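You operate a simulated robot arm through the tools that you are given. There is no shell and no other tool. Be economical: measure what you need, move in short steps, check, and stop when the job is done.

The job below is to be done with a simulated two-armed robot. You get a single attempt, and the scene is never put back.

## Task
Press the red plunger three times. Shut the lower left bench drawer. Close the left drawer of the low cupboard. Take the square mallet on the top of the low cupboard and put it away on the tool ledge. Take the small white bobbin on the top of the low cupboard and put it away on the top of the dark filler stand. Open the left door of the tall cupboard, take the yellow bottle and put it on the third shelf from the bottom of the tall cupboard, then shut the door. Open the bobbin drawer, take the cream wax block from the inside of the bobbin drawer and put it on top of the blue felt pad and shut the drawer again. Do these in any order. Set down upright: yellow bottle.

It is judged by the outcome, as a careful person would: the job done as asked, and still so three seconds after it is handed in. It fails if anything else is knocked over, pushed out of place, dropped, spilled or broken.

## Robot
Two 7-joint arms with two-finger parallel grippers on one trunk, on a base that drives. Base frame: it is fixed to the floor where the robot stands at the start and does not move with it; the origin is under the middle of the robot, x ahead of it, y to its left, z up; the surface under the hand at the start is at about z = 800. Lengths are in mm, angles in rad, forces in N, time in s.
The left shoulder is at the start at [71, 156, 1080], the right one opposite. Places, roughly: blue felt pad (9x6x5 cm) [2600, -4800, 800]; bobbin drawer [2200, -5700, 700]; cream wax block (4x5x3 cm) [2200, -5800, 600]; left door of the tall cupboard [2300, 1000, 900]; left drawer of the low cupboard [1000, 1800, 800]; lower left bench drawer [400, -100, 500]; red plunger [600, -200, 900]; small white bobbin (6x6x5 cm) [1800, 2200, 900]; square mallet (20x9x6 cm) [1100, 2200, 900]; third shelf of the tall cupboard [2600, 800, 900]; tool ledge (22x38 cm) [320, -6440, 880]; top of the dark filler stand [-4900, -4700, 800]; yellow bottle (7x7x16 cm) [2600, -1000, 600]. Payload 3.91 kg a hand.
The tool frame of a hand sits at the grasp point between the pads (the TCP): z along the fingers, y along the line on which they close. The tips reach 30 mm beyond it. Largest opening 110 mm; finger width 20, thickness 10; the body of the gripper, 48 by 112 mm, starts 55 mm behind the TCP.
Orientation is that of the tool frame in the base frame, as [roll, pitch, yaw] about the fixed x, y, z axes, in that order (R = Rz(yaw) Ry(pitch) Rx(roll)). With the fingers straight down and closing along the base's y, the tool's x points along the base's -x, its y along +y and its z along -z.

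## Interface
- The arms move only by the tool servo_tool. It takes "left_commands", "right_commands" or both (then of equal length, played together; a hand with none holds still); each is text: rows parted by semicolons, each of 7 numbers parted by spaces: the closure, from 0 (fully open) to 1 (shut), then the shift along the tool's x, y, z in units of 20 mm (1.0 is 20 mm), then the turn, a rotation vector about the tool's x, y, z in units of 6 degrees (1.0 is 6 degrees). In form: hand tx ty tz wx wy wz; .... A call has 1 to 8 rows; each row shifts and turns the commanded pose from where the row before left it, along the tool's axes as they then stand. A call with a number of a shift or a turn outside -1 to 1 is refused whole. A row lasts 0.2 s, in which the tool goes at most 50 mm and 0.15 rad; a call with a longer step from one row to the next is refused whole, and so is a gripper value outside its range. Where a pose cannot be reached the arm comes as near as it can. A force on the tool above 40 N (or 10 N above the force at the start of the call, whichever is more), or a blocked arm, ends the call early, and 0.2 s more pass. The fingers move at their own pace (about 108 mm/s each) and stop on an object; they squeeze with about 29 N. The grip force told is the motor's: it shows also when the fingers shut on nothing. Time passes only in rows, and 0.2 s behind the last, so rows that do not move let the fingers close. The reply holds the time, the measured pose of the TCP, the force on the tool along the base axes, the opening and the grip force, in the units named above and with some noise, with the torque about the TCP (base axes, N m) and any sound that the robot's microphone picked up.
- Cameras (640 x 400 px; columns grow to the right, rows downward): "scene" is now at [138.1, -13.4, 1309.5]; the picture's right is [-0.17, -0.99, -0.00], its down [-0.54, 0.09, -0.84] and it looks along [0.83, -0.14, -0.54] (base axes); focal length 214 px, centre (320, 200). "left" rides on the left gripper at [72, -17, -103] in its tool frame; the picture's right is [0.23, 0.97, 0.00], its down [-0.76, 0.18, -0.62] and it looks along [-0.61, 0.14, 0.78] (tool axes); focal length 222 px, centre (320, 200). "right" rides on the right gripper at [72, 17, -104] in its tool frame; the picture's right is [-0.23, 0.97, 0.00], its down [-0.76, -0.18, -0.62] and it looks along [-0.61, -0.14, 0.78] (tool axes); focal length 222 px, centre (320, 200). There is no depth. A picture from a camera that has moved, and an enlarged one, comes with that camera's place and axes in the base frame and with its lens.
- snapshot(camera): a new picture of that camera. It takes no simulated time.
- lift_body(by): slides the trunk up (or, below 0, down) by that many mm; the arms and the scene camera ride with it, the base frame stays. It gives what a move gives, with no picture.
- roll_base(legs): drives the robot by 1 to 6 legs, each [ahead, left, turn to the left] in mm, mm and rad, along the robot's own axes; the way and the turn of a leg run together, so that a leg with both is an arc; at most 1500 mm and 3.142 rad a leg. The arms and the cameras ride along, it lands a little off, and it stops where it bumps. It gives what a move gives.
- pan_tilt(pan, tilt): turns the head with the scene camera to pan (to the left, within 1.501 rad either way) and tilt (down, from -0.506 to 1.204), counted from straight ahead of the robot. It gives what a move gives.
- enlarge(camera, box): a new picture of the part [left, top, right, bottom] of that camera's present view, enlarged. It takes no simulated time.
- hand_in(): hands the job in; it is judged then, once.

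Work in short steps. Places have to be worked out from the pictures, the camera data and where the tool is seen: move nearer, look again, correct. Check each grasp and each placing, and mend what went wrong. You have 217 turns and 212 pictures in all, those below and enlarged ones among them. Open the grippers and draw the arms clear of the work before you hand the job in, unless the task says otherwise; then end with one line.

The tools are called after "Emit:" by a JSON object that holds its "name" and its "arguments". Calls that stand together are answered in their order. servo_tool: Moves the arms, as the interface text tells. Its arguments: {"type":"object","properties":{"left_commands":{"type":"string"},"right_commands":{"type":"string"}},"required":[]} The other tools are called the same way: lift_body (by) slides the trunk up or down; roll_base (legs) drives the base; pan_tilt (pan, tilt) turns the head that bears the scene camera; snapshot (camera) takes a picture; enlarge (camera, box) takes an enlarged picture of a part of a camera's view; hand_in () hands the job in.

At the start:

```text
t: 0.0
left_tcp_pos: [877.7, 124.9, 1326.4]
left_ee_rot: [-3.141, -0.001, -3.14]
left_contact_force: [0.7, 0.2, 0.1]
left_wrist_torque: [0.01, -0.01, 0.0]
left_grip_width: 110.0
left_gripper_force: 0.1
right_tcp_pos: [646.2, -553.6, 1291.7]
right_ee_rot: [3.141, 0.002, -3.141]
right_contact_force: [0.1, -0.2, 0.1]
right_wrist_torque: [0.01, -0.01, 0.01]
right_grip_width: 110.0
right_gripper_force: 0.1
trunk travel left (down, up): [-525.0, 415.0]
robot x, y, heading: [1.0, -0.4, 0.001]
head pan, tilt: [-0.173, 0.574]
```

scene: 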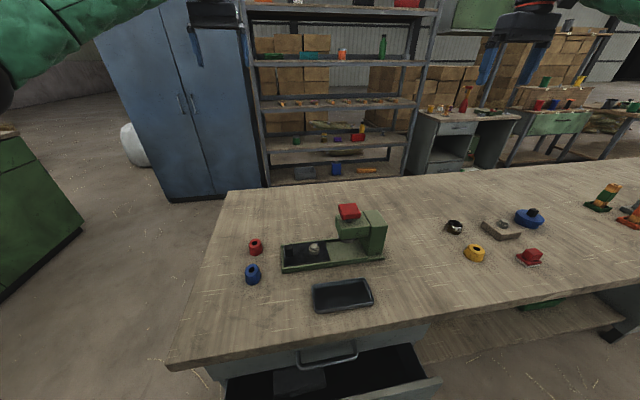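
right: 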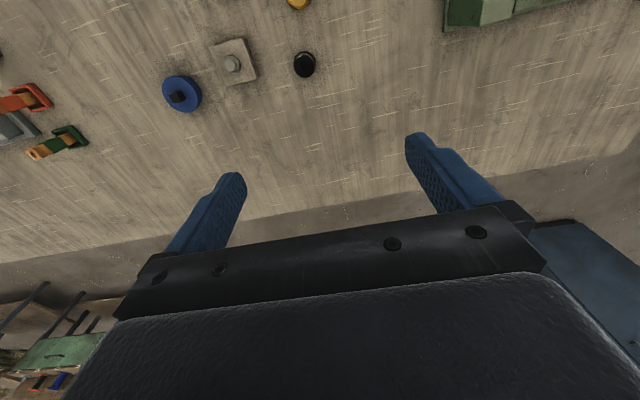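
left: 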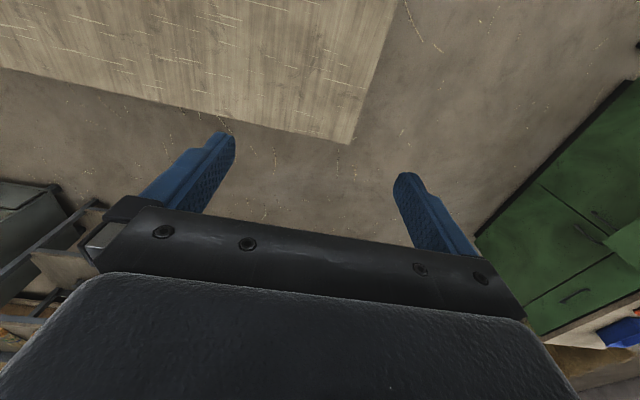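

The red plunger sits on the green machine at about [600..680, -180, 900..960]. I'm closing the right hand and moving it over that way.

Emit:
{"name": "servo_tool", "arguments": {"right_commands": "1 0 1 0.5 0 0 0;1 0 1 0.5 0 0 0;1 0 1 0.5 0 0 0;1 0 1 0.5 0 0 0;1 0 1 0.5 0 0 0;1 0 1 0.5 0 0 0;1 0 1 0.5 0 0 0;1 0 1 0.5 0 0 0"}}

Emit:
{"name": "servo_tool", "arguments": {"right_commands": "1 0 1 0.5 0 0 0;1 0 1 0.5 0 0 0;1 0 1 0.5 0 0 0;1 0 1 0.5 0 0 0;1 0 1 0.5 0 0 0;1 0 1 0.5 0 0 0;1 0 1 0.5 0 0 0;1 0 1 0.5 0 0 0"}}

Emit:
{"name": "snapshot", "arguments": {"camera": "right"}}

Emit:
{"name": "enlarge", "arguments": {"camera": "scene", "box": [200, 160, 440, 310]}}

```text
t: 1.8
left_tcp_pos: [879.2, 125.4, 1326.1]
left_ee_rot: [3.141, -0.003, -3.141]
left_contact_force: [-0.4, -0.2, -0.4]
left_wrist_torque: [-0.04, 0.02, 0.01]
left_grip_width: 110.0
left_gripper_force: 0.1
right_tcp_pos: [647.7, -394.5, 1210.6]
right_ee_rot: [3.141, -0.003, -3.141]
right_contact_force: [-0.4, -0.1, -0.2]
right_wrist_torque: [0.03, 0.02, 0.01]
right_grip_width: 0.0
right_gripper_force: 29.0
trunk travel left (down, up): [-525.0, 415.0]
robot x, y, heading: [2.0, 0.2, -0.002]
head pan, tilt: [-0.173, 0.574]
```

```text
t: 3.6
left_tcp_pos: [878.6, 126.8, 1326.3]
left_ee_rot: [-3.141, -0.002, 3.141]
left_contact_force: [0.9, -0.5, 0.6]
left_wrist_torque: [-0.03, 0.04, 0.0]
left_grip_width: 109.9
left_gripper_force: 0.0
right_tcp_pos: [646.4, -236.3, 1132.5]
right_ee_rot: [3.141, -0.002, -3.141]
right_contact_force: [0.4, 0.3, -0.1]
right_wrist_torque: [-0.03, 0.03, -0.02]
right_grip_width: 0.0
right_gripper_force: 28.9
trunk travel left (down, up): [-525.0, 415.0]
robot x, y, heading: [-2.1, 0.6, 0.003]
head pan, tilt: [-0.173, 0.574]
```

```text
208 pictures are left
camera right: at [574.5, -218.7, 1233.1], right [0.23, 0.97, 0.0], down [0.76, -0.18, 0.62], along [0.61, -0.14, -0.78], focal length 222 px, centre (320, 200)
```

right: 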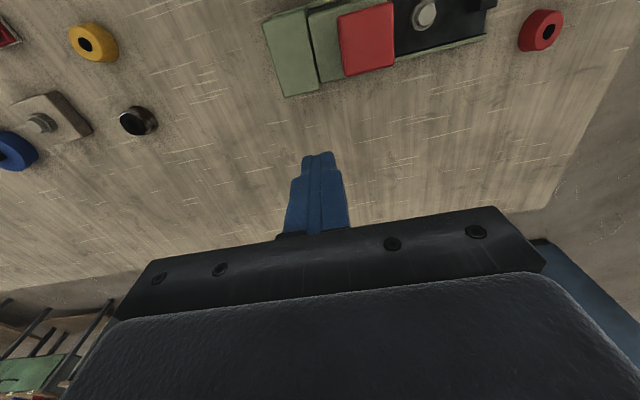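

```text
2.67 times, centred on (320, 235) of scene
camera zoom: at [138.7, -12.9, 1309.5], right [-0.17, -0.99, 0.0], down [-0.54, 0.09, -0.84], along [0.83, -0.14, -0.54], focal length 572 px, centre (320, 107)
```

zoom: 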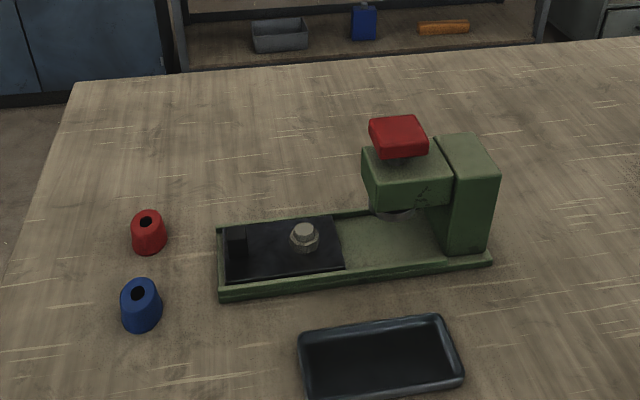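

Triangulating puts the plunger top near [599, -172, ~960]. I'm moving the closed tips to a spot above it.

Emit:
{"name": "servo_tool", "arguments": {"right_commands": "1 0.6 0.8 0 0 0 0;1 0.6 0.8 0 0 0 0;1 0.6 0.8 0 0 0 0;1 0.55 0.8 0.5 0 0 0;1 0 0 1 0 0 0;1 0 0 1 0 0 0;1 0 0 1 0 0 0;1 0 0 0.5 0 0 0"}}

Emit:
{"name": "snapshot", "arguments": {"camera": "right"}}

Emit:
{"name": "enlarge", "arguments": {"camera": "scene", "box": [260, 160, 420, 260]}}

```text
t: 5.4
left_tcp_pos: [878.1, 125.2, 1326.9]
left_ee_rot: [-3.14, -0.001, -3.14]
left_contact_force: [0.6, 0.1, -0.3]
left_wrist_torque: [-0.02, 0.0, 0.0]
left_grip_width: 110.0
left_gripper_force: 0.0
right_tcp_pos: [598.5, -170.9, 1052.7]
right_ee_rot: [-3.141, 0.0, 3.141]
right_contact_force: [0.4, -0.8, -0.2]
right_wrist_torque: [0.01, -0.03, 0.01]
right_grip_width: 0.2
right_gripper_force: 29.0
trunk travel left (down, up): [-525.0, 415.0]
robot x, y, heading: [0.5, 1.3, -0.002]
head pan, tilt: [-0.173, 0.574]
```

```text
206 pictures are left
camera right: at [525.5, -153.3, 1154.0], right [0.23, 0.97, 0.0], down [0.76, -0.18, 0.62], along [0.61, -0.14, -0.78], focal length 222 px, centre (320, 200)
```

right: 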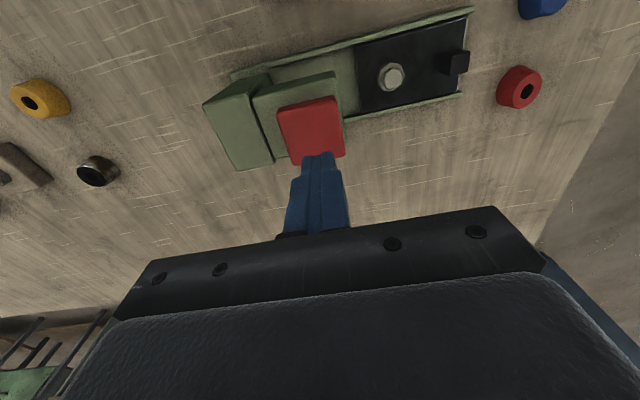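

```text
4.00 times, centred on (340, 210) of scene
camera zoom: at [138.2, -13.3, 1309.6], right [-0.17, -0.99, 0.0], down [-0.54, 0.09, -0.84], along [0.83, -0.14, -0.54], focal length 858 px, centre (240, 160)
```

zoom: 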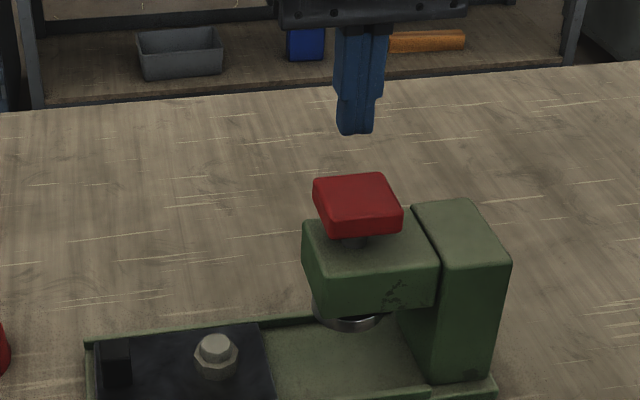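

The tips are centred over the plunger. I'm pressing slowly and watching force and sound.

Emit:
{"name": "servo_tool", "arguments": {"right_commands": "1 0 0.0 1 0 0 0;1 0 0 1 0 0 0;1 0 0 0.5 0 0 0;1 0 0 0.3 0 0 0;1 0 0 0.3 0 0 0;1 0 0 0.3 0 0 0;1 0 0 0.3 0 0 0;1 0 0 0.3 0 0 0"}}

Emit:
{"name": "enlarge", "arguments": {"camera": "scene", "box": [260, 160, 420, 260]}}

```text
t: 7.0
left_tcp_pos: [876.1, 124.9, 1327.5]
left_ee_rot: [-3.14, 0.0, -3.141]
left_contact_force: [0.3, -0.1, -0.7]
left_wrist_torque: [0.0, 0.0, 0.04]
left_grip_width: 109.9
left_gripper_force: 0.1
right_tcp_pos: [596.9, -170.8, 983.2]
right_ee_rot: [3.138, 0.006, -3.139]
right_contact_force: [-11.4, 1.8, 22.9]
right_wrist_torque: [0.04, 0.58, 0.08]
right_grip_width: 0.1
right_gripper_force: 29.0
trunk travel left (down, up): [-525.0, 415.0]
robot x, y, heading: [4.3, 2.4, -0.005]
head pan, tilt: [-0.173, 0.574]
heard: click
stopped in row 8 (right hand): the force on the tool passed its limit at 48 N (the readings are from after the stop); the commanded pose is now the measured one
```

```text
4.00 times, centred on (340, 210) of scene
camera zoom: at [136.6, -13.1, 1309.9], right [-0.17, -0.99, 0.0], down [-0.53, 0.09, -0.84], along [0.83, -0.14, -0.54], focal length 858 px, centre (240, 160)
```

zoom: 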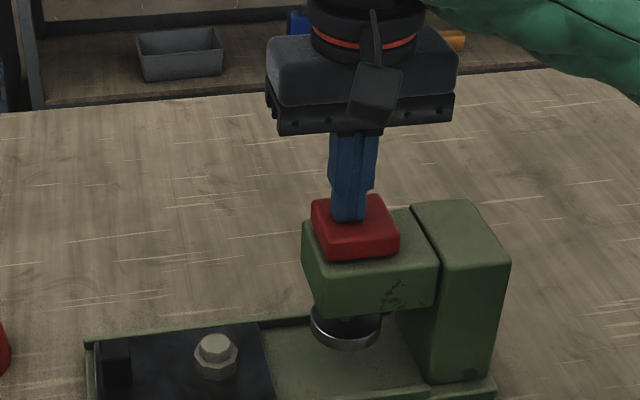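

A click was heard with the plunger fully down, so press one counts. I'm lifting clear and pressing again.

Emit:
{"name": "servo_tool", "arguments": {"right_commands": "1 0 0 -1 0 0 0;1 0 0 -1 0 0 0;1 0 0 0 0 0 0;1 0 0 0 0 0 0;1 0 0 1 0 0 0;1 0 0 0.6 0 0 0;1 0 0 0.3 0 0 0;1 0 0 0.3 0 0 0"}}

Emit:
{"name": "enlarge", "arguments": {"camera": "scene", "box": [260, 160, 420, 260]}}

```text
t: 8.9
left_tcp_pos: [876.1, 124.5, 1327.3]
left_ee_rot: [-3.141, 0.001, 3.14]
left_contact_force: [1.5, 0.5, -0.1]
left_wrist_torque: [0.02, 0.0, -0.03]
left_grip_width: 110.1
left_gripper_force: 0.0
right_tcp_pos: [598.1, -171.9, 983.6]
right_ee_rot: [3.136, 0.015, 3.14]
right_contact_force: [-12.8, -1.4, 24.5]
right_wrist_torque: [-0.08, 0.59, 0.03]
right_grip_width: 0.0
right_gripper_force: 28.9
trunk travel left (down, up): [-525.0, 415.0]
robot x, y, heading: [-0.6, 1.4, -0.003]
head pan, tilt: [-0.173, 0.574]
heard: click
stopped in row 8 (right hand): the force on the tool passed its limit at 44 N (the readings are from after the stop); the commanded pose is now the measured one
```

```text
4.00 times, centred on (340, 210) of scene
camera zoom: at [136.5, -13.2, 1309.9], right [-0.17, -0.99, 0.0], down [-0.53, 0.09, -0.84], along [0.83, -0.14, -0.54], focal length 858 px, centre (240, 160)
```

zoom: 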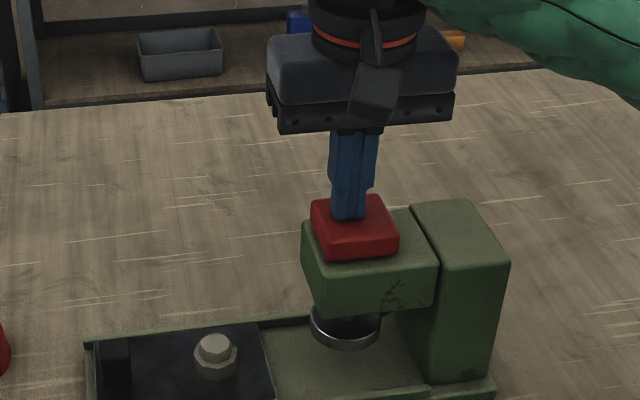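

The second click came. I'm doing the same for the third press, then lifting away in a separate call.

Emit:
{"name": "servo_tool", "arguments": {"right_commands": "1 0 0 -1 0 0 0;1 0 0 -1 0 0 0;1 0 0 0 0 0 0;1 0 0 0 0 0 0;1 0 0 1 0 0 0;1 0 0 0.6 0 0 0;1 0 0 0.3 0 0 0;1 0 0 0.3 0 0 0"}}

Emit:
{"name": "servo_tool", "arguments": {"right_commands": "1 0 0 -1 0 0 0;1 0 0 -1 0 0 0;1 0 0 -1 0 0 0;1 0 0 -1 0 0 0;1 0 0 -1 0 0 0;1 0 0 -1 0 0 0;1 0 0 -1 0 0 0;1 0 0 -1 0 0 0"}}

Emit:
{"name": "pan_tilt", "arguments": {"pan": 0, "tilt": 1.0}}

Emit:
{"name": "snapshot", "arguments": {"camera": "scene"}}

```text
t: 10.7
left_tcp_pos: [876.4, 124.5, 1326.6]
left_ee_rot: [-3.141, 0.001, 3.141]
left_contact_force: [0.6, -0.8, -0.7]
left_wrist_torque: [0.02, 0.03, -0.03]
left_grip_width: 110.0
left_gripper_force: 0.0
right_tcp_pos: [601.4, -172.9, 982.9]
right_ee_rot: [3.132, 0.02, 3.138]
right_contact_force: [-8.1, 2.2, 21.6]
right_wrist_torque: [0.07, 0.46, -0.11]
right_grip_width: 0.1
right_gripper_force: 29.2
trunk travel left (down, up): [-525.0, 415.0]
robot x, y, heading: [-3.0, 0.3, -0.006]
head pan, tilt: [-0.173, 0.574]
heard: click
stopped in row 8 (right hand): the force on the tool passed its limit at 48 N (the readings are from after the stop); the commanded pose is now the measured one
```

```text
t: 12.4
left_tcp_pos: [877.0, 125.2, 1325.9]
left_ee_rot: [3.141, 0.001, 3.141]
left_contact_force: [0.3, 0.5, 0.7]
left_wrist_torque: [0.05, 0.01, 0.0]
left_grip_width: 109.8
left_gripper_force: 0.1
right_tcp_pos: [598.7, -174.5, 1139.5]
right_ee_rot: [3.136, 0.017, 3.139]
right_contact_force: [0.1, -0.1, -0.9]
right_wrist_torque: [0.01, -0.02, 0.02]
right_grip_width: 0.1
right_gripper_force: 29.1
trunk travel left (down, up): [-525.0, 415.0]
robot x, y, heading: [2.1, -1.1, -0.0]
head pan, tilt: [-0.173, 0.574]
```

```text
t: 13.3
left_tcp_pos: [878.7, 125.2, 1326.4]
left_ee_rot: [3.141, 0.0, 3.141]
left_contact_force: [-0.5, 0.5, 0.5]
left_wrist_torque: [0.0, 0.0, -0.02]
left_grip_width: 110.1
left_gripper_force: 0.1
right_tcp_pos: [600.2, -174.0, 1139.2]
right_ee_rot: [3.135, 0.018, 3.138]
right_contact_force: [0.1, -0.1, 0.5]
right_wrist_torque: [-0.05, -0.02, 0.0]
right_grip_width: 0.2
right_gripper_force: 29.5
trunk travel left (down, up): [-525.0, 415.0]
robot x, y, heading: [-0.5, 0.8, -0.003]
head pan, tilt: [0.0, 1.0]
```

```text
202 pictures are left
camera scene: at [120.0, 1.9, 1275.3], right [0.0, -1.0, 0.0], down [-0.84, 0.0, -0.54], along [0.54, 0.0, -0.84], focal length 214 px, centre (320, 200)
```

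scene: 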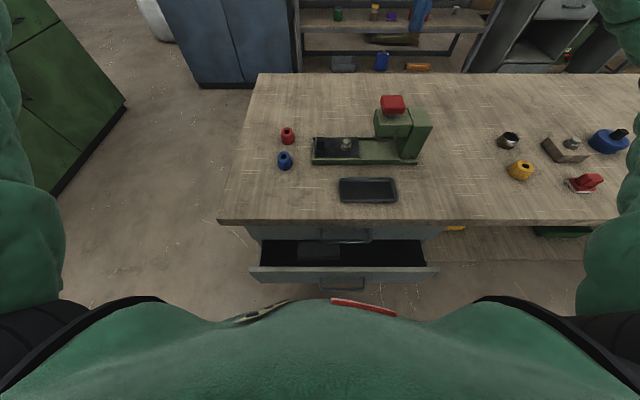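

Three presses are done. Next is the drawer: its face is at x≈300, about 100 mm open. Before I back off I'm looking to both sides to map the room.

Emit:
{"name": "pan_tilt", "arguments": {"pan": 1.5, "tilt": 0.45}}

Emit:
{"name": "snapshot", "arguments": {"camera": "scene"}}

Emit:
{"name": "pan_tilt", "arguments": {"pan": -1.5, "tilt": 0.45}}

Emit:
{"name": "snapshot", "arguments": {"camera": "scene"}}

```text
t: 14.9
left_tcp_pos: [879.6, 124.7, 1326.4]
left_ee_rot: [3.141, 0.0, -3.14]
left_contact_force: [-0.4, -0.2, 0.3]
left_wrist_torque: [-0.03, -0.01, 0.02]
left_grip_width: 109.8
left_gripper_force: 0.0
right_tcp_pos: [600.2, -174.6, 1140.7]
right_ee_rot: [3.134, 0.018, 3.138]
right_contact_force: [0.6, 0.2, 0.6]
right_wrist_torque: [-0.01, 0.01, -0.01]
right_grip_width: 0.0
right_gripper_force: 28.3
trunk travel left (down, up): [-525.0, 415.0]
robot x, y, heading: [-1.9, -0.9, -0.005]
head pan, tilt: [1.499, 0.45]
```

```text
201 pictures are left
camera scene: at [57.1, 93.6, 1320.8], right [1.0, -0.07, 0.0], down [-0.03, -0.43, -0.9], along [0.06, 0.9, -0.44], focal length 214 px, centre (320, 200)
```

scene: 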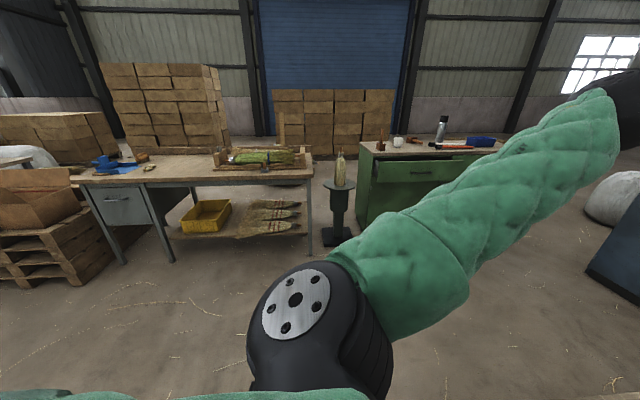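

```text
t: 17.5
left_tcp_pos: [879.4, 125.4, 1326.4]
left_ee_rot: [-3.141, 0.0, -3.141]
left_contact_force: [0.2, -0.8, -0.5]
left_wrist_torque: [0.02, -0.02, -0.03]
left_grip_width: 109.9
left_gripper_force: 0.1
right_tcp_pos: [600.4, -175.3, 1139.8]
right_ee_rot: [3.135, 0.016, 3.138]
right_contact_force: [-0.7, 0.3, -0.5]
right_wrist_torque: [-0.01, 0.02, 0.0]
right_grip_width: 0.0
right_gripper_force: 28.8
trunk travel left (down, up): [-525.0, 415.0]
robot x, y, heading: [0.6, 1.9, 0.001]
head pan, tilt: [-1.499, 0.45]
```

```text
200 pictures are left
camera scene: at [57.0, -89.7, 1320.8], right [-1.0, -0.07, 0.0], down [-0.03, 0.43, -0.9], along [0.06, -0.9, -0.44], focal length 214 px, centre (320, 200)
```

scene: 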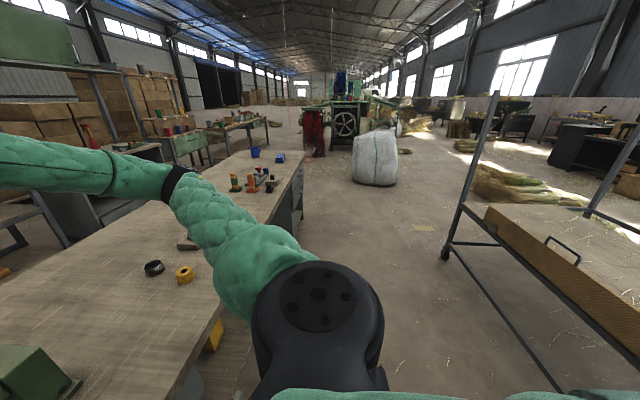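

To the left stands the low cupboard with a pedestal and bottle beside it; behind on the right is a trolley at x≈-920. I'm backing 480 mm, then lowering the trunk while turning the right hand to point forward.

Emit:
{"name": "roll_base", "arguments": {"legs": [[-480, 0, 0]]}}

Emit:
{"name": "servo_tool", "arguments": {"right_commands": "1 0 0 0 0 -1 0;1 0 0 0 0 -1 0;1 0 0 0 0 -1 0;1 0 0 0 0 -1 0;1 0 0 0 0 -1 0;1 0 0 0 0 -1 0;1 0 0 0 0 -1 0;1 0 0 0 0 -1 0"}}

Emit:
{"name": "lift_body", "arguments": {"by": -430}}

Emit:
{"name": "servo_tool", "arguments": {"right_commands": "1 0 0 0 0 -1 0;1 0 0 0 0 -1 0;1 0 0 0 0 -1 0;1 0 0 0 0 -1 0;1 0 0 0 0 -1 0;1 0 0 0 0 -1 0;1 0 0 0 0 -1 0"}}

Emit:
{"name": "pan_tilt", "arguments": {"pan": 0, "tilt": 0.7}}

Emit:
{"name": "snapshot", "arguments": {"camera": "scene"}}

Emit:
{"name": "snapshot", "arguments": {"camera": "right"}}

```text
t: 20.3
left_tcp_pos: [406.7, 123.4, 1327.9]
left_ee_rot: [3.141, -0.001, 3.138]
left_contact_force: [0.0, 0.1, 1.2]
left_wrist_torque: [-0.01, -0.01, -0.02]
left_grip_width: 110.1
left_gripper_force: 0.1
right_tcp_pos: [126.9, -176.2, 1139.9]
right_ee_rot: [3.135, 0.018, 3.133]
right_contact_force: [0.6, 0.1, -0.3]
right_wrist_torque: [0.0, 0.02, 0.0]
right_grip_width: 0.0
right_gripper_force: 29.1
trunk travel left (down, up): [-525.0, 415.0]
robot x, y, heading: [-473.8, 3.3, -0.01]
head pan, tilt: [-1.499, 0.45]
```

```text
t: 22.1
left_tcp_pos: [407.0, 121.6, 1326.4]
left_ee_rot: [3.14, 0.0, 3.139]
left_contact_force: [0.1, 0.2, -0.6]
left_wrist_torque: [0.0, -0.01, 0.03]
left_grip_width: 110.0
left_gripper_force: 0.0
right_tcp_pos: [127.0, -177.0, 1141.2]
right_ee_rot: [3.129, 0.858, 3.125]
right_contact_force: [-0.7, 0.8, 0.6]
right_wrist_torque: [0.03, 0.0, 0.0]
right_grip_width: 0.0
right_gripper_force: 29.1
trunk travel left (down, up): [-525.0, 415.0]
robot x, y, heading: [-470.1, 2.6, -0.002]
head pan, tilt: [-1.499, 0.45]
```

```text
refused: -430 is not a number from -400 to 400
```

```text
t: 23.7
left_tcp_pos: [409.4, 121.6, 1327.0]
left_ee_rot: [-3.141, -0.001, 3.139]
left_contact_force: [0.5, 0.3, 0.5]
left_wrist_torque: [0.02, -0.02, 0.01]
left_grip_width: 109.9
left_gripper_force: 0.0
right_tcp_pos: [166.9, -170.6, 1152.0]
right_ee_rot: [3.052, 1.483, 3.042]
right_contact_force: [-0.6, -0.3, -0.5]
right_wrist_torque: [0.01, -0.02, 0.0]
right_grip_width: 0.1
right_gripper_force: 28.6
right hand out of reach, approached as far as the arm can: row 3, 4, 5, 6, 7
trunk travel left (down, up): [-525.0, 415.0]
robot x, y, heading: [-468.2, 0.9, -0.011]
head pan, tilt: [-1.499, 0.45]
```

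```text
t: 25.3
left_tcp_pos: [409.2, 122.1, 1326.1]
left_ee_rot: [-3.141, 0.001, 3.138]
left_contact_force: [-0.7, -0.3, -0.3]
left_wrist_torque: [0.05, -0.02, 0.0]
left_grip_width: 109.8
left_gripper_force: 0.1
right_tcp_pos: [166.9, -170.0, 1151.6]
right_ee_rot: [3.056, 1.483, 3.047]
right_contact_force: [0.5, -1.1, 0.6]
right_wrist_torque: [0.01, -0.03, 0.03]
right_grip_width: 0.0
right_gripper_force: 28.8
trunk travel left (down, up): [-525.0, 415.0]
robot x, y, heading: [-469.7, -1.6, -0.001]
head pan, tilt: [0.0, 0.7]
```

```text
199 pictures are left
camera scene: at [-335.8, 2.3, 1298.6], right [-0.01, -1.0, 0.0], down [-0.64, 0.0, -0.76], along [0.76, 0.0, -0.64], focal length 214 px, centre (320, 200)
```

scene: 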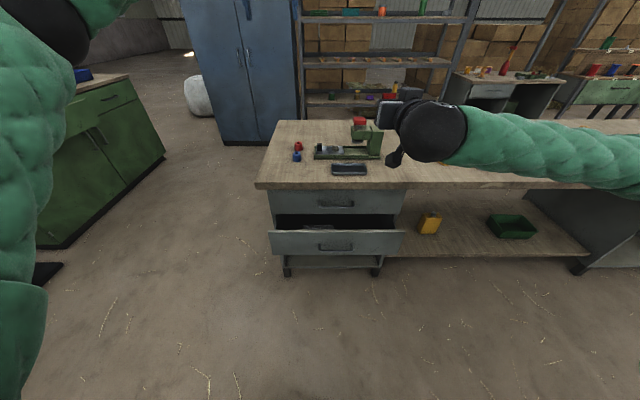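

```text
198 pictures are left
camera right: at [57.3, -151.6, 1086.9], right [0.03, 0.97, 0.23], down [-0.56, -0.18, 0.81], along [0.83, -0.15, 0.54], focal length 222 px, centre (320, 200)
```

right: 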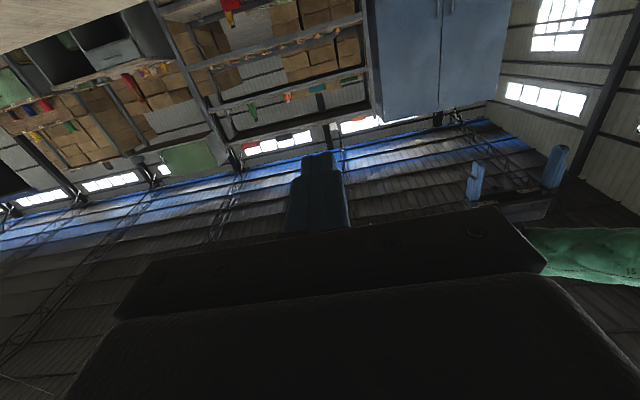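

The drawer face spans z≈417–576, with the handle at z≈490, y≈-78 and x≈300. I'm lowering the trunk, then moving the right hand to y≈-78, z≈540.

Emit:
{"name": "lift_body", "arguments": {"by": -400}}

Emit:
{"name": "servo_tool", "arguments": {"right_commands": "1 1 0.6 0 0 -0.7 0;1 1 0.6 0 0 0 0;1 1 0.6 0 0 0 0;1 1 0.6 0 0 0 0;1 1 0.6 0 0 0 0;1 1 0.6 0 0 0 0;1 1 0.5 0 0 0 0;1 1 0.5 0 0 0 0"}}

Emit:
{"name": "snapshot", "arguments": {"camera": "scene"}}

```text
t: 29.2
left_tcp_pos: [406.6, 122.3, 926.6]
left_ee_rot: [3.141, 0.001, 3.137]
left_contact_force: [0.2, 0.3, 0.6]
left_wrist_torque: [-0.02, 0.03, -0.02]
left_grip_width: 110.0
left_gripper_force: 0.1
right_tcp_pos: [164.7, -170.2, 752.4]
right_ee_rot: [3.053, 1.483, 3.047]
right_contact_force: [0.2, 0.0, 0.3]
right_wrist_torque: [0.0, 0.03, 0.01]
right_grip_width: 0.6
right_gripper_force: 29.4
trunk travel left (down, up): [-125.0, 815.0]
robot x, y, heading: [-471.0, 1.6, -0.005]
head pan, tilt: [0.0, 0.7]
```

```text
t: 31.0
left_tcp_pos: [408.1, 122.5, 925.1]
left_ee_rot: [3.141, -0.002, 3.138]
left_contact_force: [-0.2, -0.9, -0.5]
left_wrist_torque: [0.04, 0.02, 0.02]
left_grip_width: 109.9
left_gripper_force: 0.0
right_tcp_pos: [158.2, -71.9, 609.7]
right_ee_rot: [3.051, 1.499, 3.066]
right_contact_force: [0.1, -0.7, -0.6]
right_wrist_torque: [0.0, -0.02, -0.01]
right_grip_width: 0.0
right_gripper_force: 29.2
right hand out of reach, approached as far as the arm can: row 1, 3
trunk travel left (down, up): [-125.0, 815.0]
robot x, y, heading: [-469.3, 0.0, -0.006]
head pan, tilt: [0.0, 0.7]
```

```text
197 pictures are left
camera scene: at [-336.0, 2.5, 898.6], right [-0.01, -1.0, 0.0], down [-0.64, 0.0, -0.76], along [0.76, 0.0, -0.64], focal length 214 px, centre (320, 200)
```

scene: 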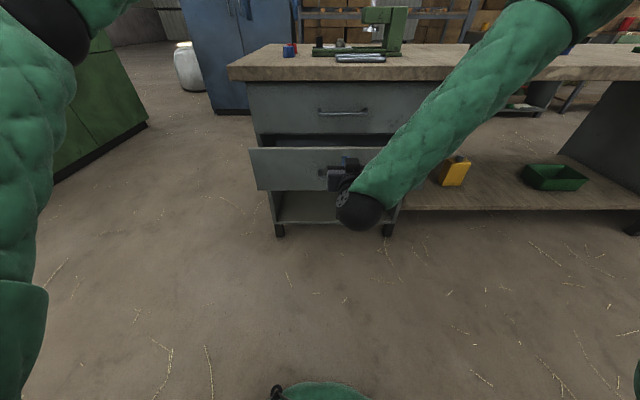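

The face top is confirmed at x≈301, z≈575. I'm lowering the last 65 mm and pushing forward with the arm.

Emit:
{"name": "servo_tool", "arguments": {"right_commands": "1 1 0 0 0 0 0;1 1 0 0 0 0 0;1 1 0 0 0 0 0;1 0.3 0 1 0 0 0;1 0 0 1 0 0 0;1 0 0 1 0 0 0;1 0 0 1 0 0 0;1 0 0 1 0 0 0"}}

Emit:
{"name": "servo_tool", "arguments": {"right_commands": "1 0 0 1 0 0 0;1 0 0 1 0 0 0;1 0 0 1 0 0 0;1 0 0 1 0 0 0;1 0 0 1 0 0 0"}}

Emit:
{"name": "snapshot", "arguments": {"camera": "scene"}}

```text
t: 32.8
left_tcp_pos: [407.8, 122.1, 925.7]
left_ee_rot: [-3.141, 0.003, 3.138]
left_contact_force: [-0.3, -0.2, -0.3]
left_wrist_torque: [-0.03, -0.01, 0.01]
left_grip_width: 110.1
left_gripper_force: 0.0
right_tcp_pos: [243.3, -33.1, 551.0]
right_ee_rot: [3.065, 1.495, 3.074]
right_contact_force: [-0.4, -0.5, 0.3]
right_wrist_torque: [0.0, 0.0, -0.01]
right_grip_width: 0.0
right_gripper_force: 28.8
right hand out of reach, approached as far as the arm can: row 3, 4, 5, 6, 7, 8
trunk travel left (down, up): [-125.0, 815.0]
robot x, y, heading: [-471.7, 0.1, -0.005]
head pan, tilt: [0.0, 0.7]
```

```text
t: 34.0
left_tcp_pos: [407.8, 122.9, 925.8]
left_ee_rot: [3.141, -0.001, 3.137]
left_contact_force: [-0.4, 0.3, 0.6]
left_wrist_torque: [0.01, -0.02, 0.02]
left_grip_width: 109.9
left_gripper_force: 0.0
right_tcp_pos: [339.1, -14.7, 556.4]
right_ee_rot: [3.075, 1.496, 3.078]
right_contact_force: [-1.1, -0.1, 0.9]
right_wrist_torque: [0.01, -0.01, 0.03]
right_grip_width: 0.0
right_gripper_force: 28.2
right hand out of reach, approached as far as the arm can: row 1, 2, 3, 5
trunk travel left (down, up): [-125.0, 815.0]
robot x, y, heading: [-473.2, 0.5, -0.006]
head pan, tilt: [0.0, 0.7]
```

```text
196 pictures are left
camera scene: at [-336.0, 2.6, 898.6], right [0.0, -1.0, 0.0], down [-0.64, 0.0, -0.76], along [0.76, 0.0, -0.64], focal length 214 px, centre (320, 200)
```

scene: 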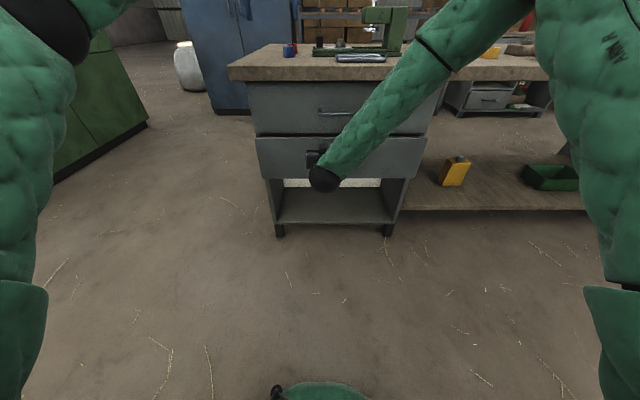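

The drawer is almost in. I'm pushing on until it stops.

Emit:
{"name": "servo_tool", "arguments": {"right_commands": "1 0 0 0.7 0 0 0;1 0 0 0.7 0 0 0;1 0 0 0.7 0 0 0;1 0 0 0.7 0 0 0;1 0 0 0.7 0 0 0"}}

Emit:
{"name": "enlarge", "arguments": {"camera": "scene", "box": [220, 40, 460, 190]}}

```text
t: 34.8
left_tcp_pos: [408.4, 122.3, 925.6]
left_ee_rot: [3.141, -0.001, 3.137]
left_contact_force: [1.4, 0.8, 0.4]
left_wrist_torque: [0.0, 0.01, -0.01]
left_grip_width: 110.0
left_gripper_force: 0.0
right_tcp_pos: [369.3, -8.2, 556.5]
right_ee_rot: [3.072, 1.492, 3.08]
right_contact_force: [-8.0, -1.6, 3.5]
right_wrist_torque: [0.05, -0.19, -0.09]
right_grip_width: 0.0
right_gripper_force: 29.1
right hand out of reach, approached as far as the arm can: row 2
trunk travel left (down, up): [-125.0, 815.0]
robot x, y, heading: [-470.8, 1.4, -0.011]
head pan, tilt: [0.0, 0.7]
stopped in row 3 (right hand): the force on the tool passed its limit at 63 N (the readings are from after the stop); the commanded pose is now the measured one
```

```text
2.67 times, centred on (340, 115) of scene
camera zoom: at [-336.2, 2.5, 898.6], right [-0.01, -1.0, 0.0], down [-0.64, 0.0, -0.76], along [0.76, 0.0, -0.64], focal length 572 px, centre (267, 427)
```

zoom: 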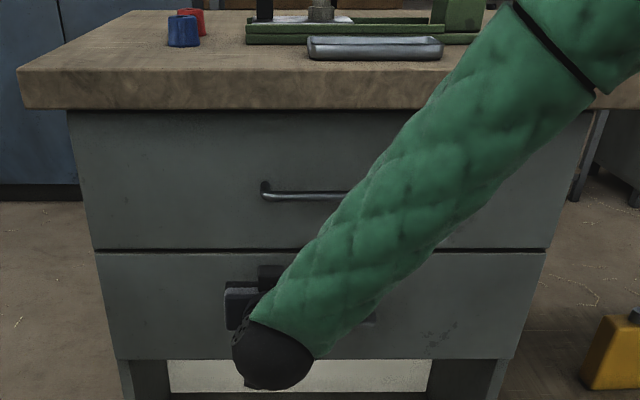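

The drawer is shut. I'm withdrawing the hand, raising the trunk, then turning left in place toward the low cupboard.

Emit:
{"name": "servo_tool", "arguments": {"right_commands": "1 0 0 -1 0 0 0;1 0 0 -1 0 0 0;1 0 0 -1 0 0 0;1 0 0 -1 0 0 0;1 0 0 -1 0 0 0;1 0 0 -1 0 0 0;1 0 0 -1 0 0 0;1 0 0 -1 0 0 0"}}

Emit:
{"name": "lift_body", "arguments": {"by": 300}}

Emit:
{"name": "roll_base", "arguments": {"legs": [[0, 0, 1.571], [650, 0, 0], [0, -700, 0]]}}

Emit:
{"name": "pan_tilt", "arguments": {"pan": 0, "tilt": 0.5}}

Emit:
{"name": "snapshot", "arguments": {"camera": "scene"}}

```text
t: 36.5
left_tcp_pos: [407.9, 121.6, 926.4]
left_ee_rot: [3.141, 0.0, 3.137]
left_contact_force: [0.7, 0.4, 0.6]
left_wrist_torque: [-0.02, 0.0, -0.01]
left_grip_width: 109.9
left_gripper_force: 0.0
right_tcp_pos: [212.5, -8.6, 569.1]
right_ee_rot: [3.074, 1.492, 3.08]
right_contact_force: [0.7, -0.5, 0.3]
right_wrist_torque: [0.03, 0.01, 0.0]
right_grip_width: 0.0
right_gripper_force: 28.9
trunk travel left (down, up): [-125.0, 815.0]
robot x, y, heading: [-470.9, 3.3, -0.006]
head pan, tilt: [0.0, 0.7]
```

```text
t: 39.5
left_tcp_pos: [408.7, 121.4, 1225.1]
left_ee_rot: [-3.141, -0.002, 3.138]
left_contact_force: [-0.5, -0.2, -0.1]
left_wrist_torque: [-0.01, 0.01, 0.01]
left_grip_width: 109.9
left_gripper_force: 0.1
right_tcp_pos: [213.8, -8.0, 869.5]
right_ee_rot: [3.075, 1.492, 3.081]
right_contact_force: [-0.2, 0.8, 0.6]
right_wrist_torque: [-0.01, 0.01, -0.02]
right_grip_width: 0.0
right_gripper_force: 28.7
trunk travel left (down, up): [-425.0, 515.0]
robot x, y, heading: [-472.2, 3.4, -0.01]
head pan, tilt: [0.0, 0.7]
```

```text
t: 50.5
left_tcp_pos: [99.6, 1543.1, 1227.2]
left_ee_rot: [-3.142, -0.002, -1.562]
left_contact_force: [0.6, -0.2, 0.0]
left_wrist_torque: [0.01, 0.01, 0.01]
left_grip_width: 110.4
left_gripper_force: 0.0
right_tcp_pos: [233.1, 1351.1, 869.4]
right_ee_rot: [3.067, 1.492, -1.626]
right_contact_force: [1.4, 0.9, 0.6]
right_wrist_torque: [-0.02, 0.0, 0.02]
right_grip_width: 0.0
right_gripper_force: 28.8
trunk travel left (down, up): [-425.0, 515.0]
robot x, y, heading: [230.7, 668.5, 1.579]
head pan, tilt: [0.0, 0.7]
```

```text
t: 51.2
left_tcp_pos: [99.1, 1544.0, 1225.7]
left_ee_rot: [-3.142, -0.001, -1.563]
left_contact_force: [-0.8, 0.1, -0.3]
left_wrist_torque: [0.02, -0.03, 0.01]
left_grip_width: 110.1
left_gripper_force: 0.1
right_tcp_pos: [233.4, 1350.7, 869.2]
right_ee_rot: [3.074, 1.491, -1.62]
right_contact_force: [0.4, 1.3, -0.1]
right_wrist_torque: [-0.01, -0.02, 0.0]
right_grip_width: 0.2
right_gripper_force: 29.3
trunk travel left (down, up): [-425.0, 515.0]
robot x, y, heading: [230.6, 667.9, 1.582]
head pan, tilt: [0.0, 0.499]
```

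```text
194 pictures are left
camera scene: at [229.3, 809.8, 1216.2], right [1.0, 0.01, 0.0], down [0.0, -0.48, -0.88], along [-0.01, 0.88, -0.48], focal length 214 px, centre (320, 200)
```

scene: 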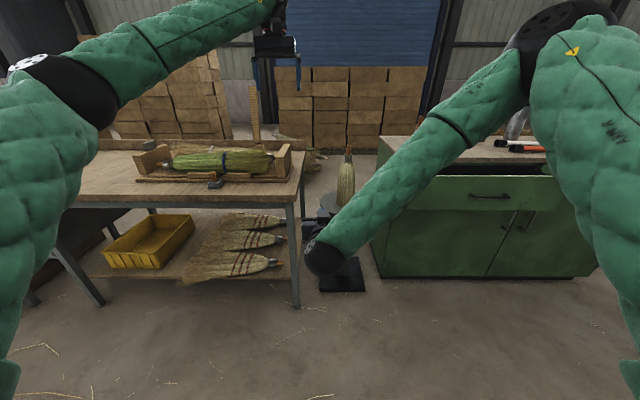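

The broom pedestal is at about [368, 1908], clear of the hands. I'm continuing to the right, in front of the low cupboard.

Emit:
{"name": "roll_base", "arguments": {"legs": [[0, -800, 0]]}}

Emit:
{"name": "snapshot", "arguments": {"camera": "scene"}}

Emit:
{"name": "snapshot", "arguments": {"camera": "left"}}

```text
t: 55.4
left_tcp_pos: [893.9, 1547.0, 1225.7]
left_ee_rot: [3.141, -0.002, -1.569]
left_contact_force: [0.9, -0.6, -0.6]
left_wrist_torque: [-0.01, -0.01, 0.01]
left_grip_width: 109.9
left_gripper_force: 0.1
right_tcp_pos: [1025.7, 1352.3, 868.6]
right_ee_rot: [3.07, 1.493, -1.633]
right_contact_force: [0.3, -0.1, -0.2]
right_wrist_torque: [0.02, -0.01, 0.02]
right_grip_width: 0.0
right_gripper_force: 28.8
trunk travel left (down, up): [-425.0, 515.0]
robot x, y, heading: [1014.9, 667.6, 1.571]
head pan, tilt: [0.0, 0.499]
```

```text
193 pictures are left
camera scene: at [1019.1, 812.5, 1216.3], right [1.0, 0.0, 0.0], down [0.0, -0.48, -0.88], along [0.0, 0.88, -0.48], focal length 214 px, centre (320, 200)
```

scene: 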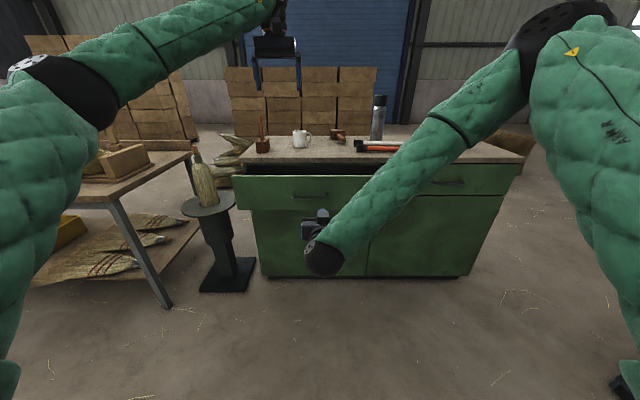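

```text
192 pictures are left
camera left: at [911.3, 1475.8, 1328.8], right [-0.97, -0.23, 0.0], down [-0.18, 0.76, 0.62], along [-0.14, 0.61, -0.78], focal length 222 px, centre (320, 200)
```

left: 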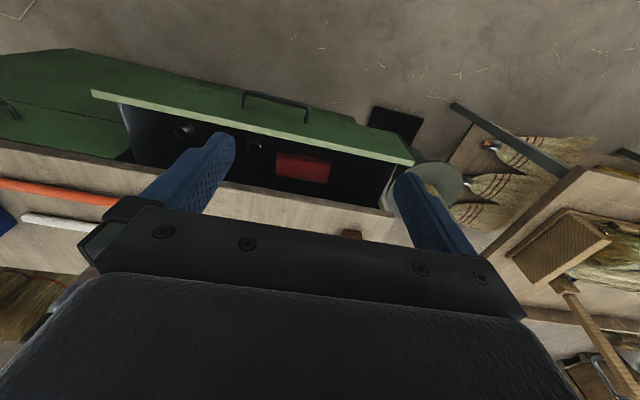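

The drawer face is at y≈1670, z 709–868, x 646–1310, with the handle at z≈782. I'm centring the right hand at x≈980, z≈830 and driving up to it, leaving the last part to the arm.

Emit:
{"name": "servo_tool", "arguments": {"right_commands": "1 0.7 0.8 0 0 0 0;1 0.7 0.8 0 0 0 0;1 0.7 0.8 0 0 0 0"}}

Emit:
{"name": "roll_base", "arguments": {"legs": [[400, 0, 0]]}}

Emit:
{"name": "snapshot", "arguments": {"camera": "scene"}}

Emit:
{"name": "snapshot", "arguments": {"camera": "left"}}

```text
t: 56.2
left_tcp_pos: [893.4, 1549.0, 1224.8]
left_ee_rot: [3.142, -0.002, -1.569]
left_contact_force: [0.5, 0.1, -0.3]
left_wrist_torque: [0.01, -0.06, -0.01]
left_grip_width: 110.1
left_gripper_force: 0.0
right_tcp_pos: [976.4, 1349.6, 825.2]
right_ee_rot: [3.085, 1.492, -1.616]
right_contact_force: [0.2, 0.0, 0.1]
right_wrist_torque: [0.01, -0.02, 0.02]
right_grip_width: 0.0
right_gripper_force: 28.5
trunk travel left (down, up): [-425.0, 515.0]
robot x, y, heading: [1018.5, 670.6, 1.574]
head pan, tilt: [0.0, 0.499]
```

```text
t: 58.7
left_tcp_pos: [905.5, 1946.0, 1224.9]
left_ee_rot: [-3.141, -0.001, -1.58]
left_contact_force: [-0.1, -0.6, -0.4]
left_wrist_torque: [-0.04, 0.03, 0.0]
left_grip_width: 109.9
left_gripper_force: 0.0
right_tcp_pos: [986.6, 1746.3, 825.5]
right_ee_rot: [3.075, 1.492, -1.637]
right_contact_force: [-0.1, 0.4, 0.3]
right_wrist_torque: [0.0, 0.0, 0.02]
right_grip_width: 0.1
right_gripper_force: 28.8
trunk travel left (down, up): [-425.0, 515.0]
robot x, y, heading: [1022.9, 1064.6, 1.557]
head pan, tilt: [0.0, 0.499]
```

```text
191 pictures are left
camera scene: at [1022.3, 1209.2, 1216.1], right [1.0, -0.01, 0.0], down [-0.01, -0.48, -0.88], along [0.01, 0.88, -0.48], focal length 214 px, centre (320, 200)
```

scene: 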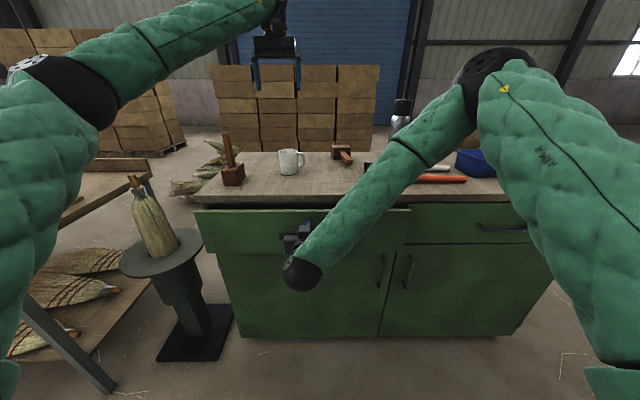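

```text
190 pictures are left
camera left: at [921.6, 1873.7, 1327.8], right [-0.98, -0.22, 0.0], down [-0.17, 0.76, 0.62], along [-0.14, 0.61, -0.78], focal length 222 px, centre (320, 200)
```

left: 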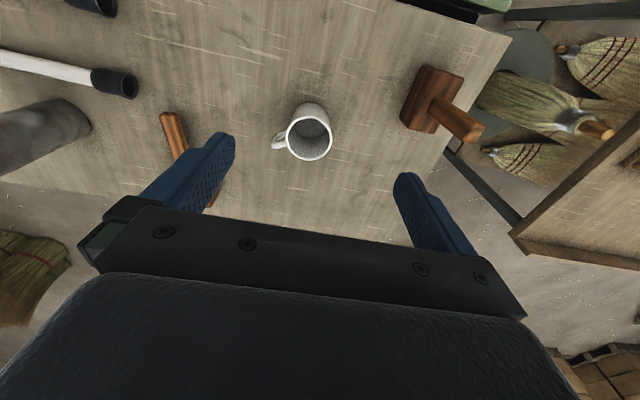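

The drawer is partly in; there are two mallets, one standing at x≈730 and one lying at x≈1100. I'm pushing on with the arm.

Emit:
{"name": "servo_tool", "arguments": {"right_commands": "1 0 0 1 0 0 0;1 0 0 1 0 0 0;1 0 0 1 0 0 0;1 0 0 1 0 0 0;1 0 0 1 0 0 0;1 0 0 1 0 0 0;1 0 0 1 0 0 0;1 0 0 1 0 0 0"}}

Emit:
{"name": "snapshot", "arguments": {"camera": "scene"}}

```text
t: 59.5
left_tcp_pos: [906.2, 1943.6, 1225.5]
left_ee_rot: [-3.14, -0.001, -1.581]
left_contact_force: [0.0, 0.3, 0.0]
left_wrist_torque: [-0.03, -0.04, 0.02]
left_grip_width: 109.9
left_gripper_force: 0.0
right_tcp_pos: [984.4, 1795.3, 822.6]
right_ee_rot: [3.086, 1.492, -1.624]
right_contact_force: [4.6, -16.1, 7.2]
right_wrist_torque: [0.27, 0.0, -0.1]
right_grip_width: 0.0
right_gripper_force: 28.7
trunk travel left (down, up): [-425.0, 515.0]
robot x, y, heading: [1020.1, 1063.9, 1.558]
head pan, tilt: [0.0, 0.499]
stopped in row 3 (right hand): the force on the tool passed its limit at 150 N (the readings are from after the stop); the commanded pose is now the measured one
```

```text
189 pictures are left
camera scene: at [1022.5, 1207.9, 1216.4], right [1.0, -0.01, 0.0], down [-0.01, -0.48, -0.88], along [0.01, 0.88, -0.48], focal length 214 px, centre (320, 200)
```

scene: 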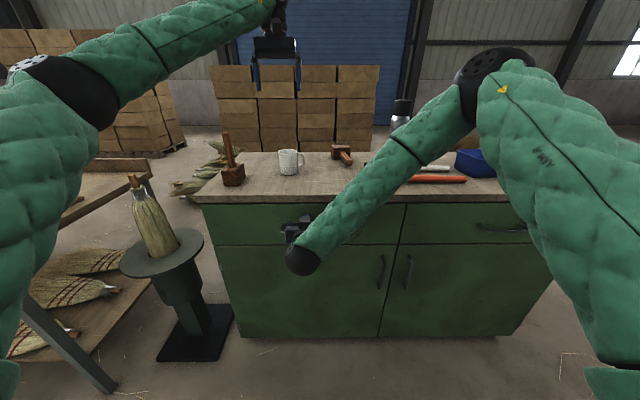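

The left drawer is shut. I'm withdrawing, backing off and turning to face the tall cupboard.

Emit:
{"name": "servo_tool", "arguments": {"right_commands": "1 0 0 -1 0 0 0;1 0 0 -1 0 0 0;1 0 0 -1 0 0 0;1 0 0 -1 0 0 0;1 0 0 -1 0 0 0;1 0 0 -1 0 0 0;1 0 0 -1 0 0 0;1 0 0 -1 0 0 0"}}

Emit:
{"name": "roll_base", "arguments": {"legs": [[-400, 0, 0], [0, 0, -1.571]]}}

Emit:
{"name": "pan_tilt", "arguments": {"pan": 0, "tilt": 0.3}}

Emit:
{"name": "snapshot", "arguments": {"camera": "scene"}}

Emit:
{"name": "pan_tilt", "arguments": {"pan": -0.8, "tilt": 0.4}}

Emit:
{"name": "snapshot", "arguments": {"camera": "scene"}}

```text
t: 61.2
left_tcp_pos: [904.0, 1943.2, 1224.3]
left_ee_rot: [3.141, -0.003, -1.581]
left_contact_force: [1.6, -0.2, 0.0]
left_wrist_torque: [-0.01, -0.04, 0.04]
left_grip_width: 110.1
left_gripper_force: 0.1
right_tcp_pos: [985.6, 1634.2, 837.2]
right_ee_rot: [3.087, 1.492, -1.622]
right_contact_force: [-0.7, -0.3, 0.0]
right_wrist_torque: [0.04, 0.03, 0.01]
right_grip_width: 0.0
right_gripper_force: 28.6
trunk travel left (down, up): [-425.0, 515.0]
robot x, y, heading: [1023.0, 1070.6, 1.561]
head pan, tilt: [0.0, 0.499]
```

```text
t: 67.7
left_tcp_pos: [1901.7, 723.5, 1225.5]
left_ee_rot: [3.141, -0.002, 3.07]
left_contact_force: [0.0, 0.5, 0.0]
left_wrist_torque: [0.01, 0.03, -0.03]
left_grip_width: 109.9
left_gripper_force: 0.1
right_tcp_pos: [1587.0, 661.9, 837.3]
right_ee_rot: [3.086, 1.49, 3.025]
right_contact_force: [0.5, 0.4, -0.1]
right_wrist_torque: [0.03, 0.02, 0.01]
right_grip_width: 0.1
right_gripper_force: 28.9
trunk travel left (down, up): [-425.0, 515.0]
robot x, y, heading: [1016.6, 660.6, -0.067]
head pan, tilt: [0.0, 0.499]
```

```text
t: 68.4
left_tcp_pos: [1901.4, 723.3, 1224.6]
left_ee_rot: [3.14, -0.002, 3.072]
left_contact_force: [-0.5, 0.0, -0.2]
left_wrist_torque: [-0.01, -0.02, -0.01]
left_grip_width: 110.1
left_gripper_force: 0.1
right_tcp_pos: [1587.2, 662.1, 836.0]
right_ee_rot: [3.085, 1.49, 3.026]
right_contact_force: [0.1, 0.0, -1.0]
right_wrist_torque: [-0.03, 0.02, -0.01]
right_grip_width: 0.0
right_gripper_force: 28.8
trunk travel left (down, up): [-425.0, 515.0]
robot x, y, heading: [1015.5, 658.3, -0.074]
head pan, tilt: [0.0, 0.3]
```

```text
188 pictures are left
camera scene: at [1159.5, 653.2, 1234.6], right [-0.07, -1.0, 0.0], down [-0.3, 0.02, -0.95], along [0.95, -0.07, -0.3], focal length 214 px, centre (320, 200)
```

scene: 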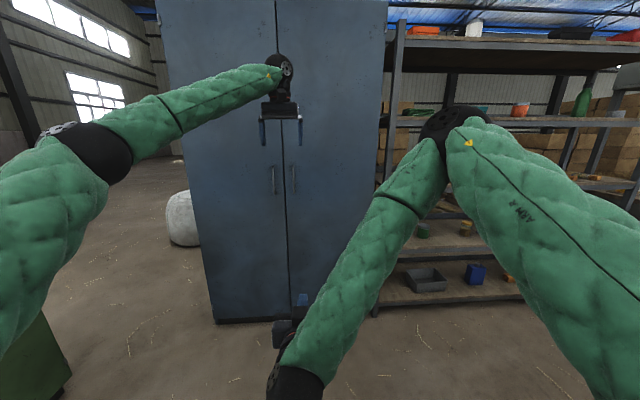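

```text
t: 69.6
left_tcp_pos: [1902.5, 723.1, 1225.6]
left_ee_rot: [3.141, -0.002, 3.073]
left_contact_force: [-0.2, -1.0, -0.8]
left_wrist_torque: [0.01, 0.03, -0.02]
left_grip_width: 110.2
left_gripper_force: 0.1
right_tcp_pos: [1587.6, 662.8, 836.9]
right_ee_rot: [3.086, 1.492, 3.029]
right_contact_force: [0.4, 0.4, 0.3]
right_wrist_torque: [0.02, -0.01, -0.01]
right_grip_width: 0.2
right_gripper_force: 28.9
trunk travel left (down, up): [-425.0, 515.0]
robot x, y, heading: [1015.7, 662.6, -0.075]
head pan, tilt: [-0.799, 0.4]
```

```text
187 pictures are left
camera scene: at [1126.1, 589.1, 1225.5], right [-0.76, -0.64, 0.0], down [-0.25, 0.3, -0.92], along [0.59, -0.7, -0.39], focal length 214 px, centre (320, 200)
```

scene: 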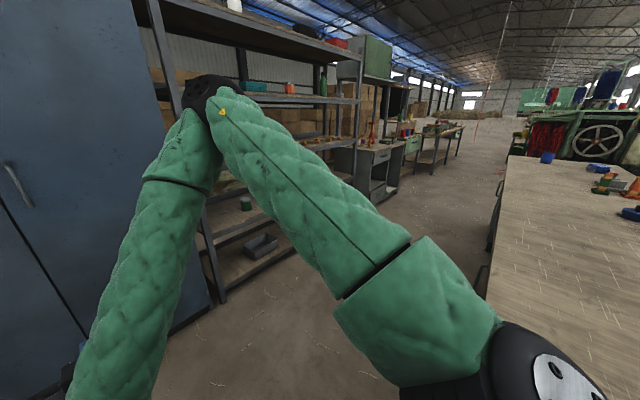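

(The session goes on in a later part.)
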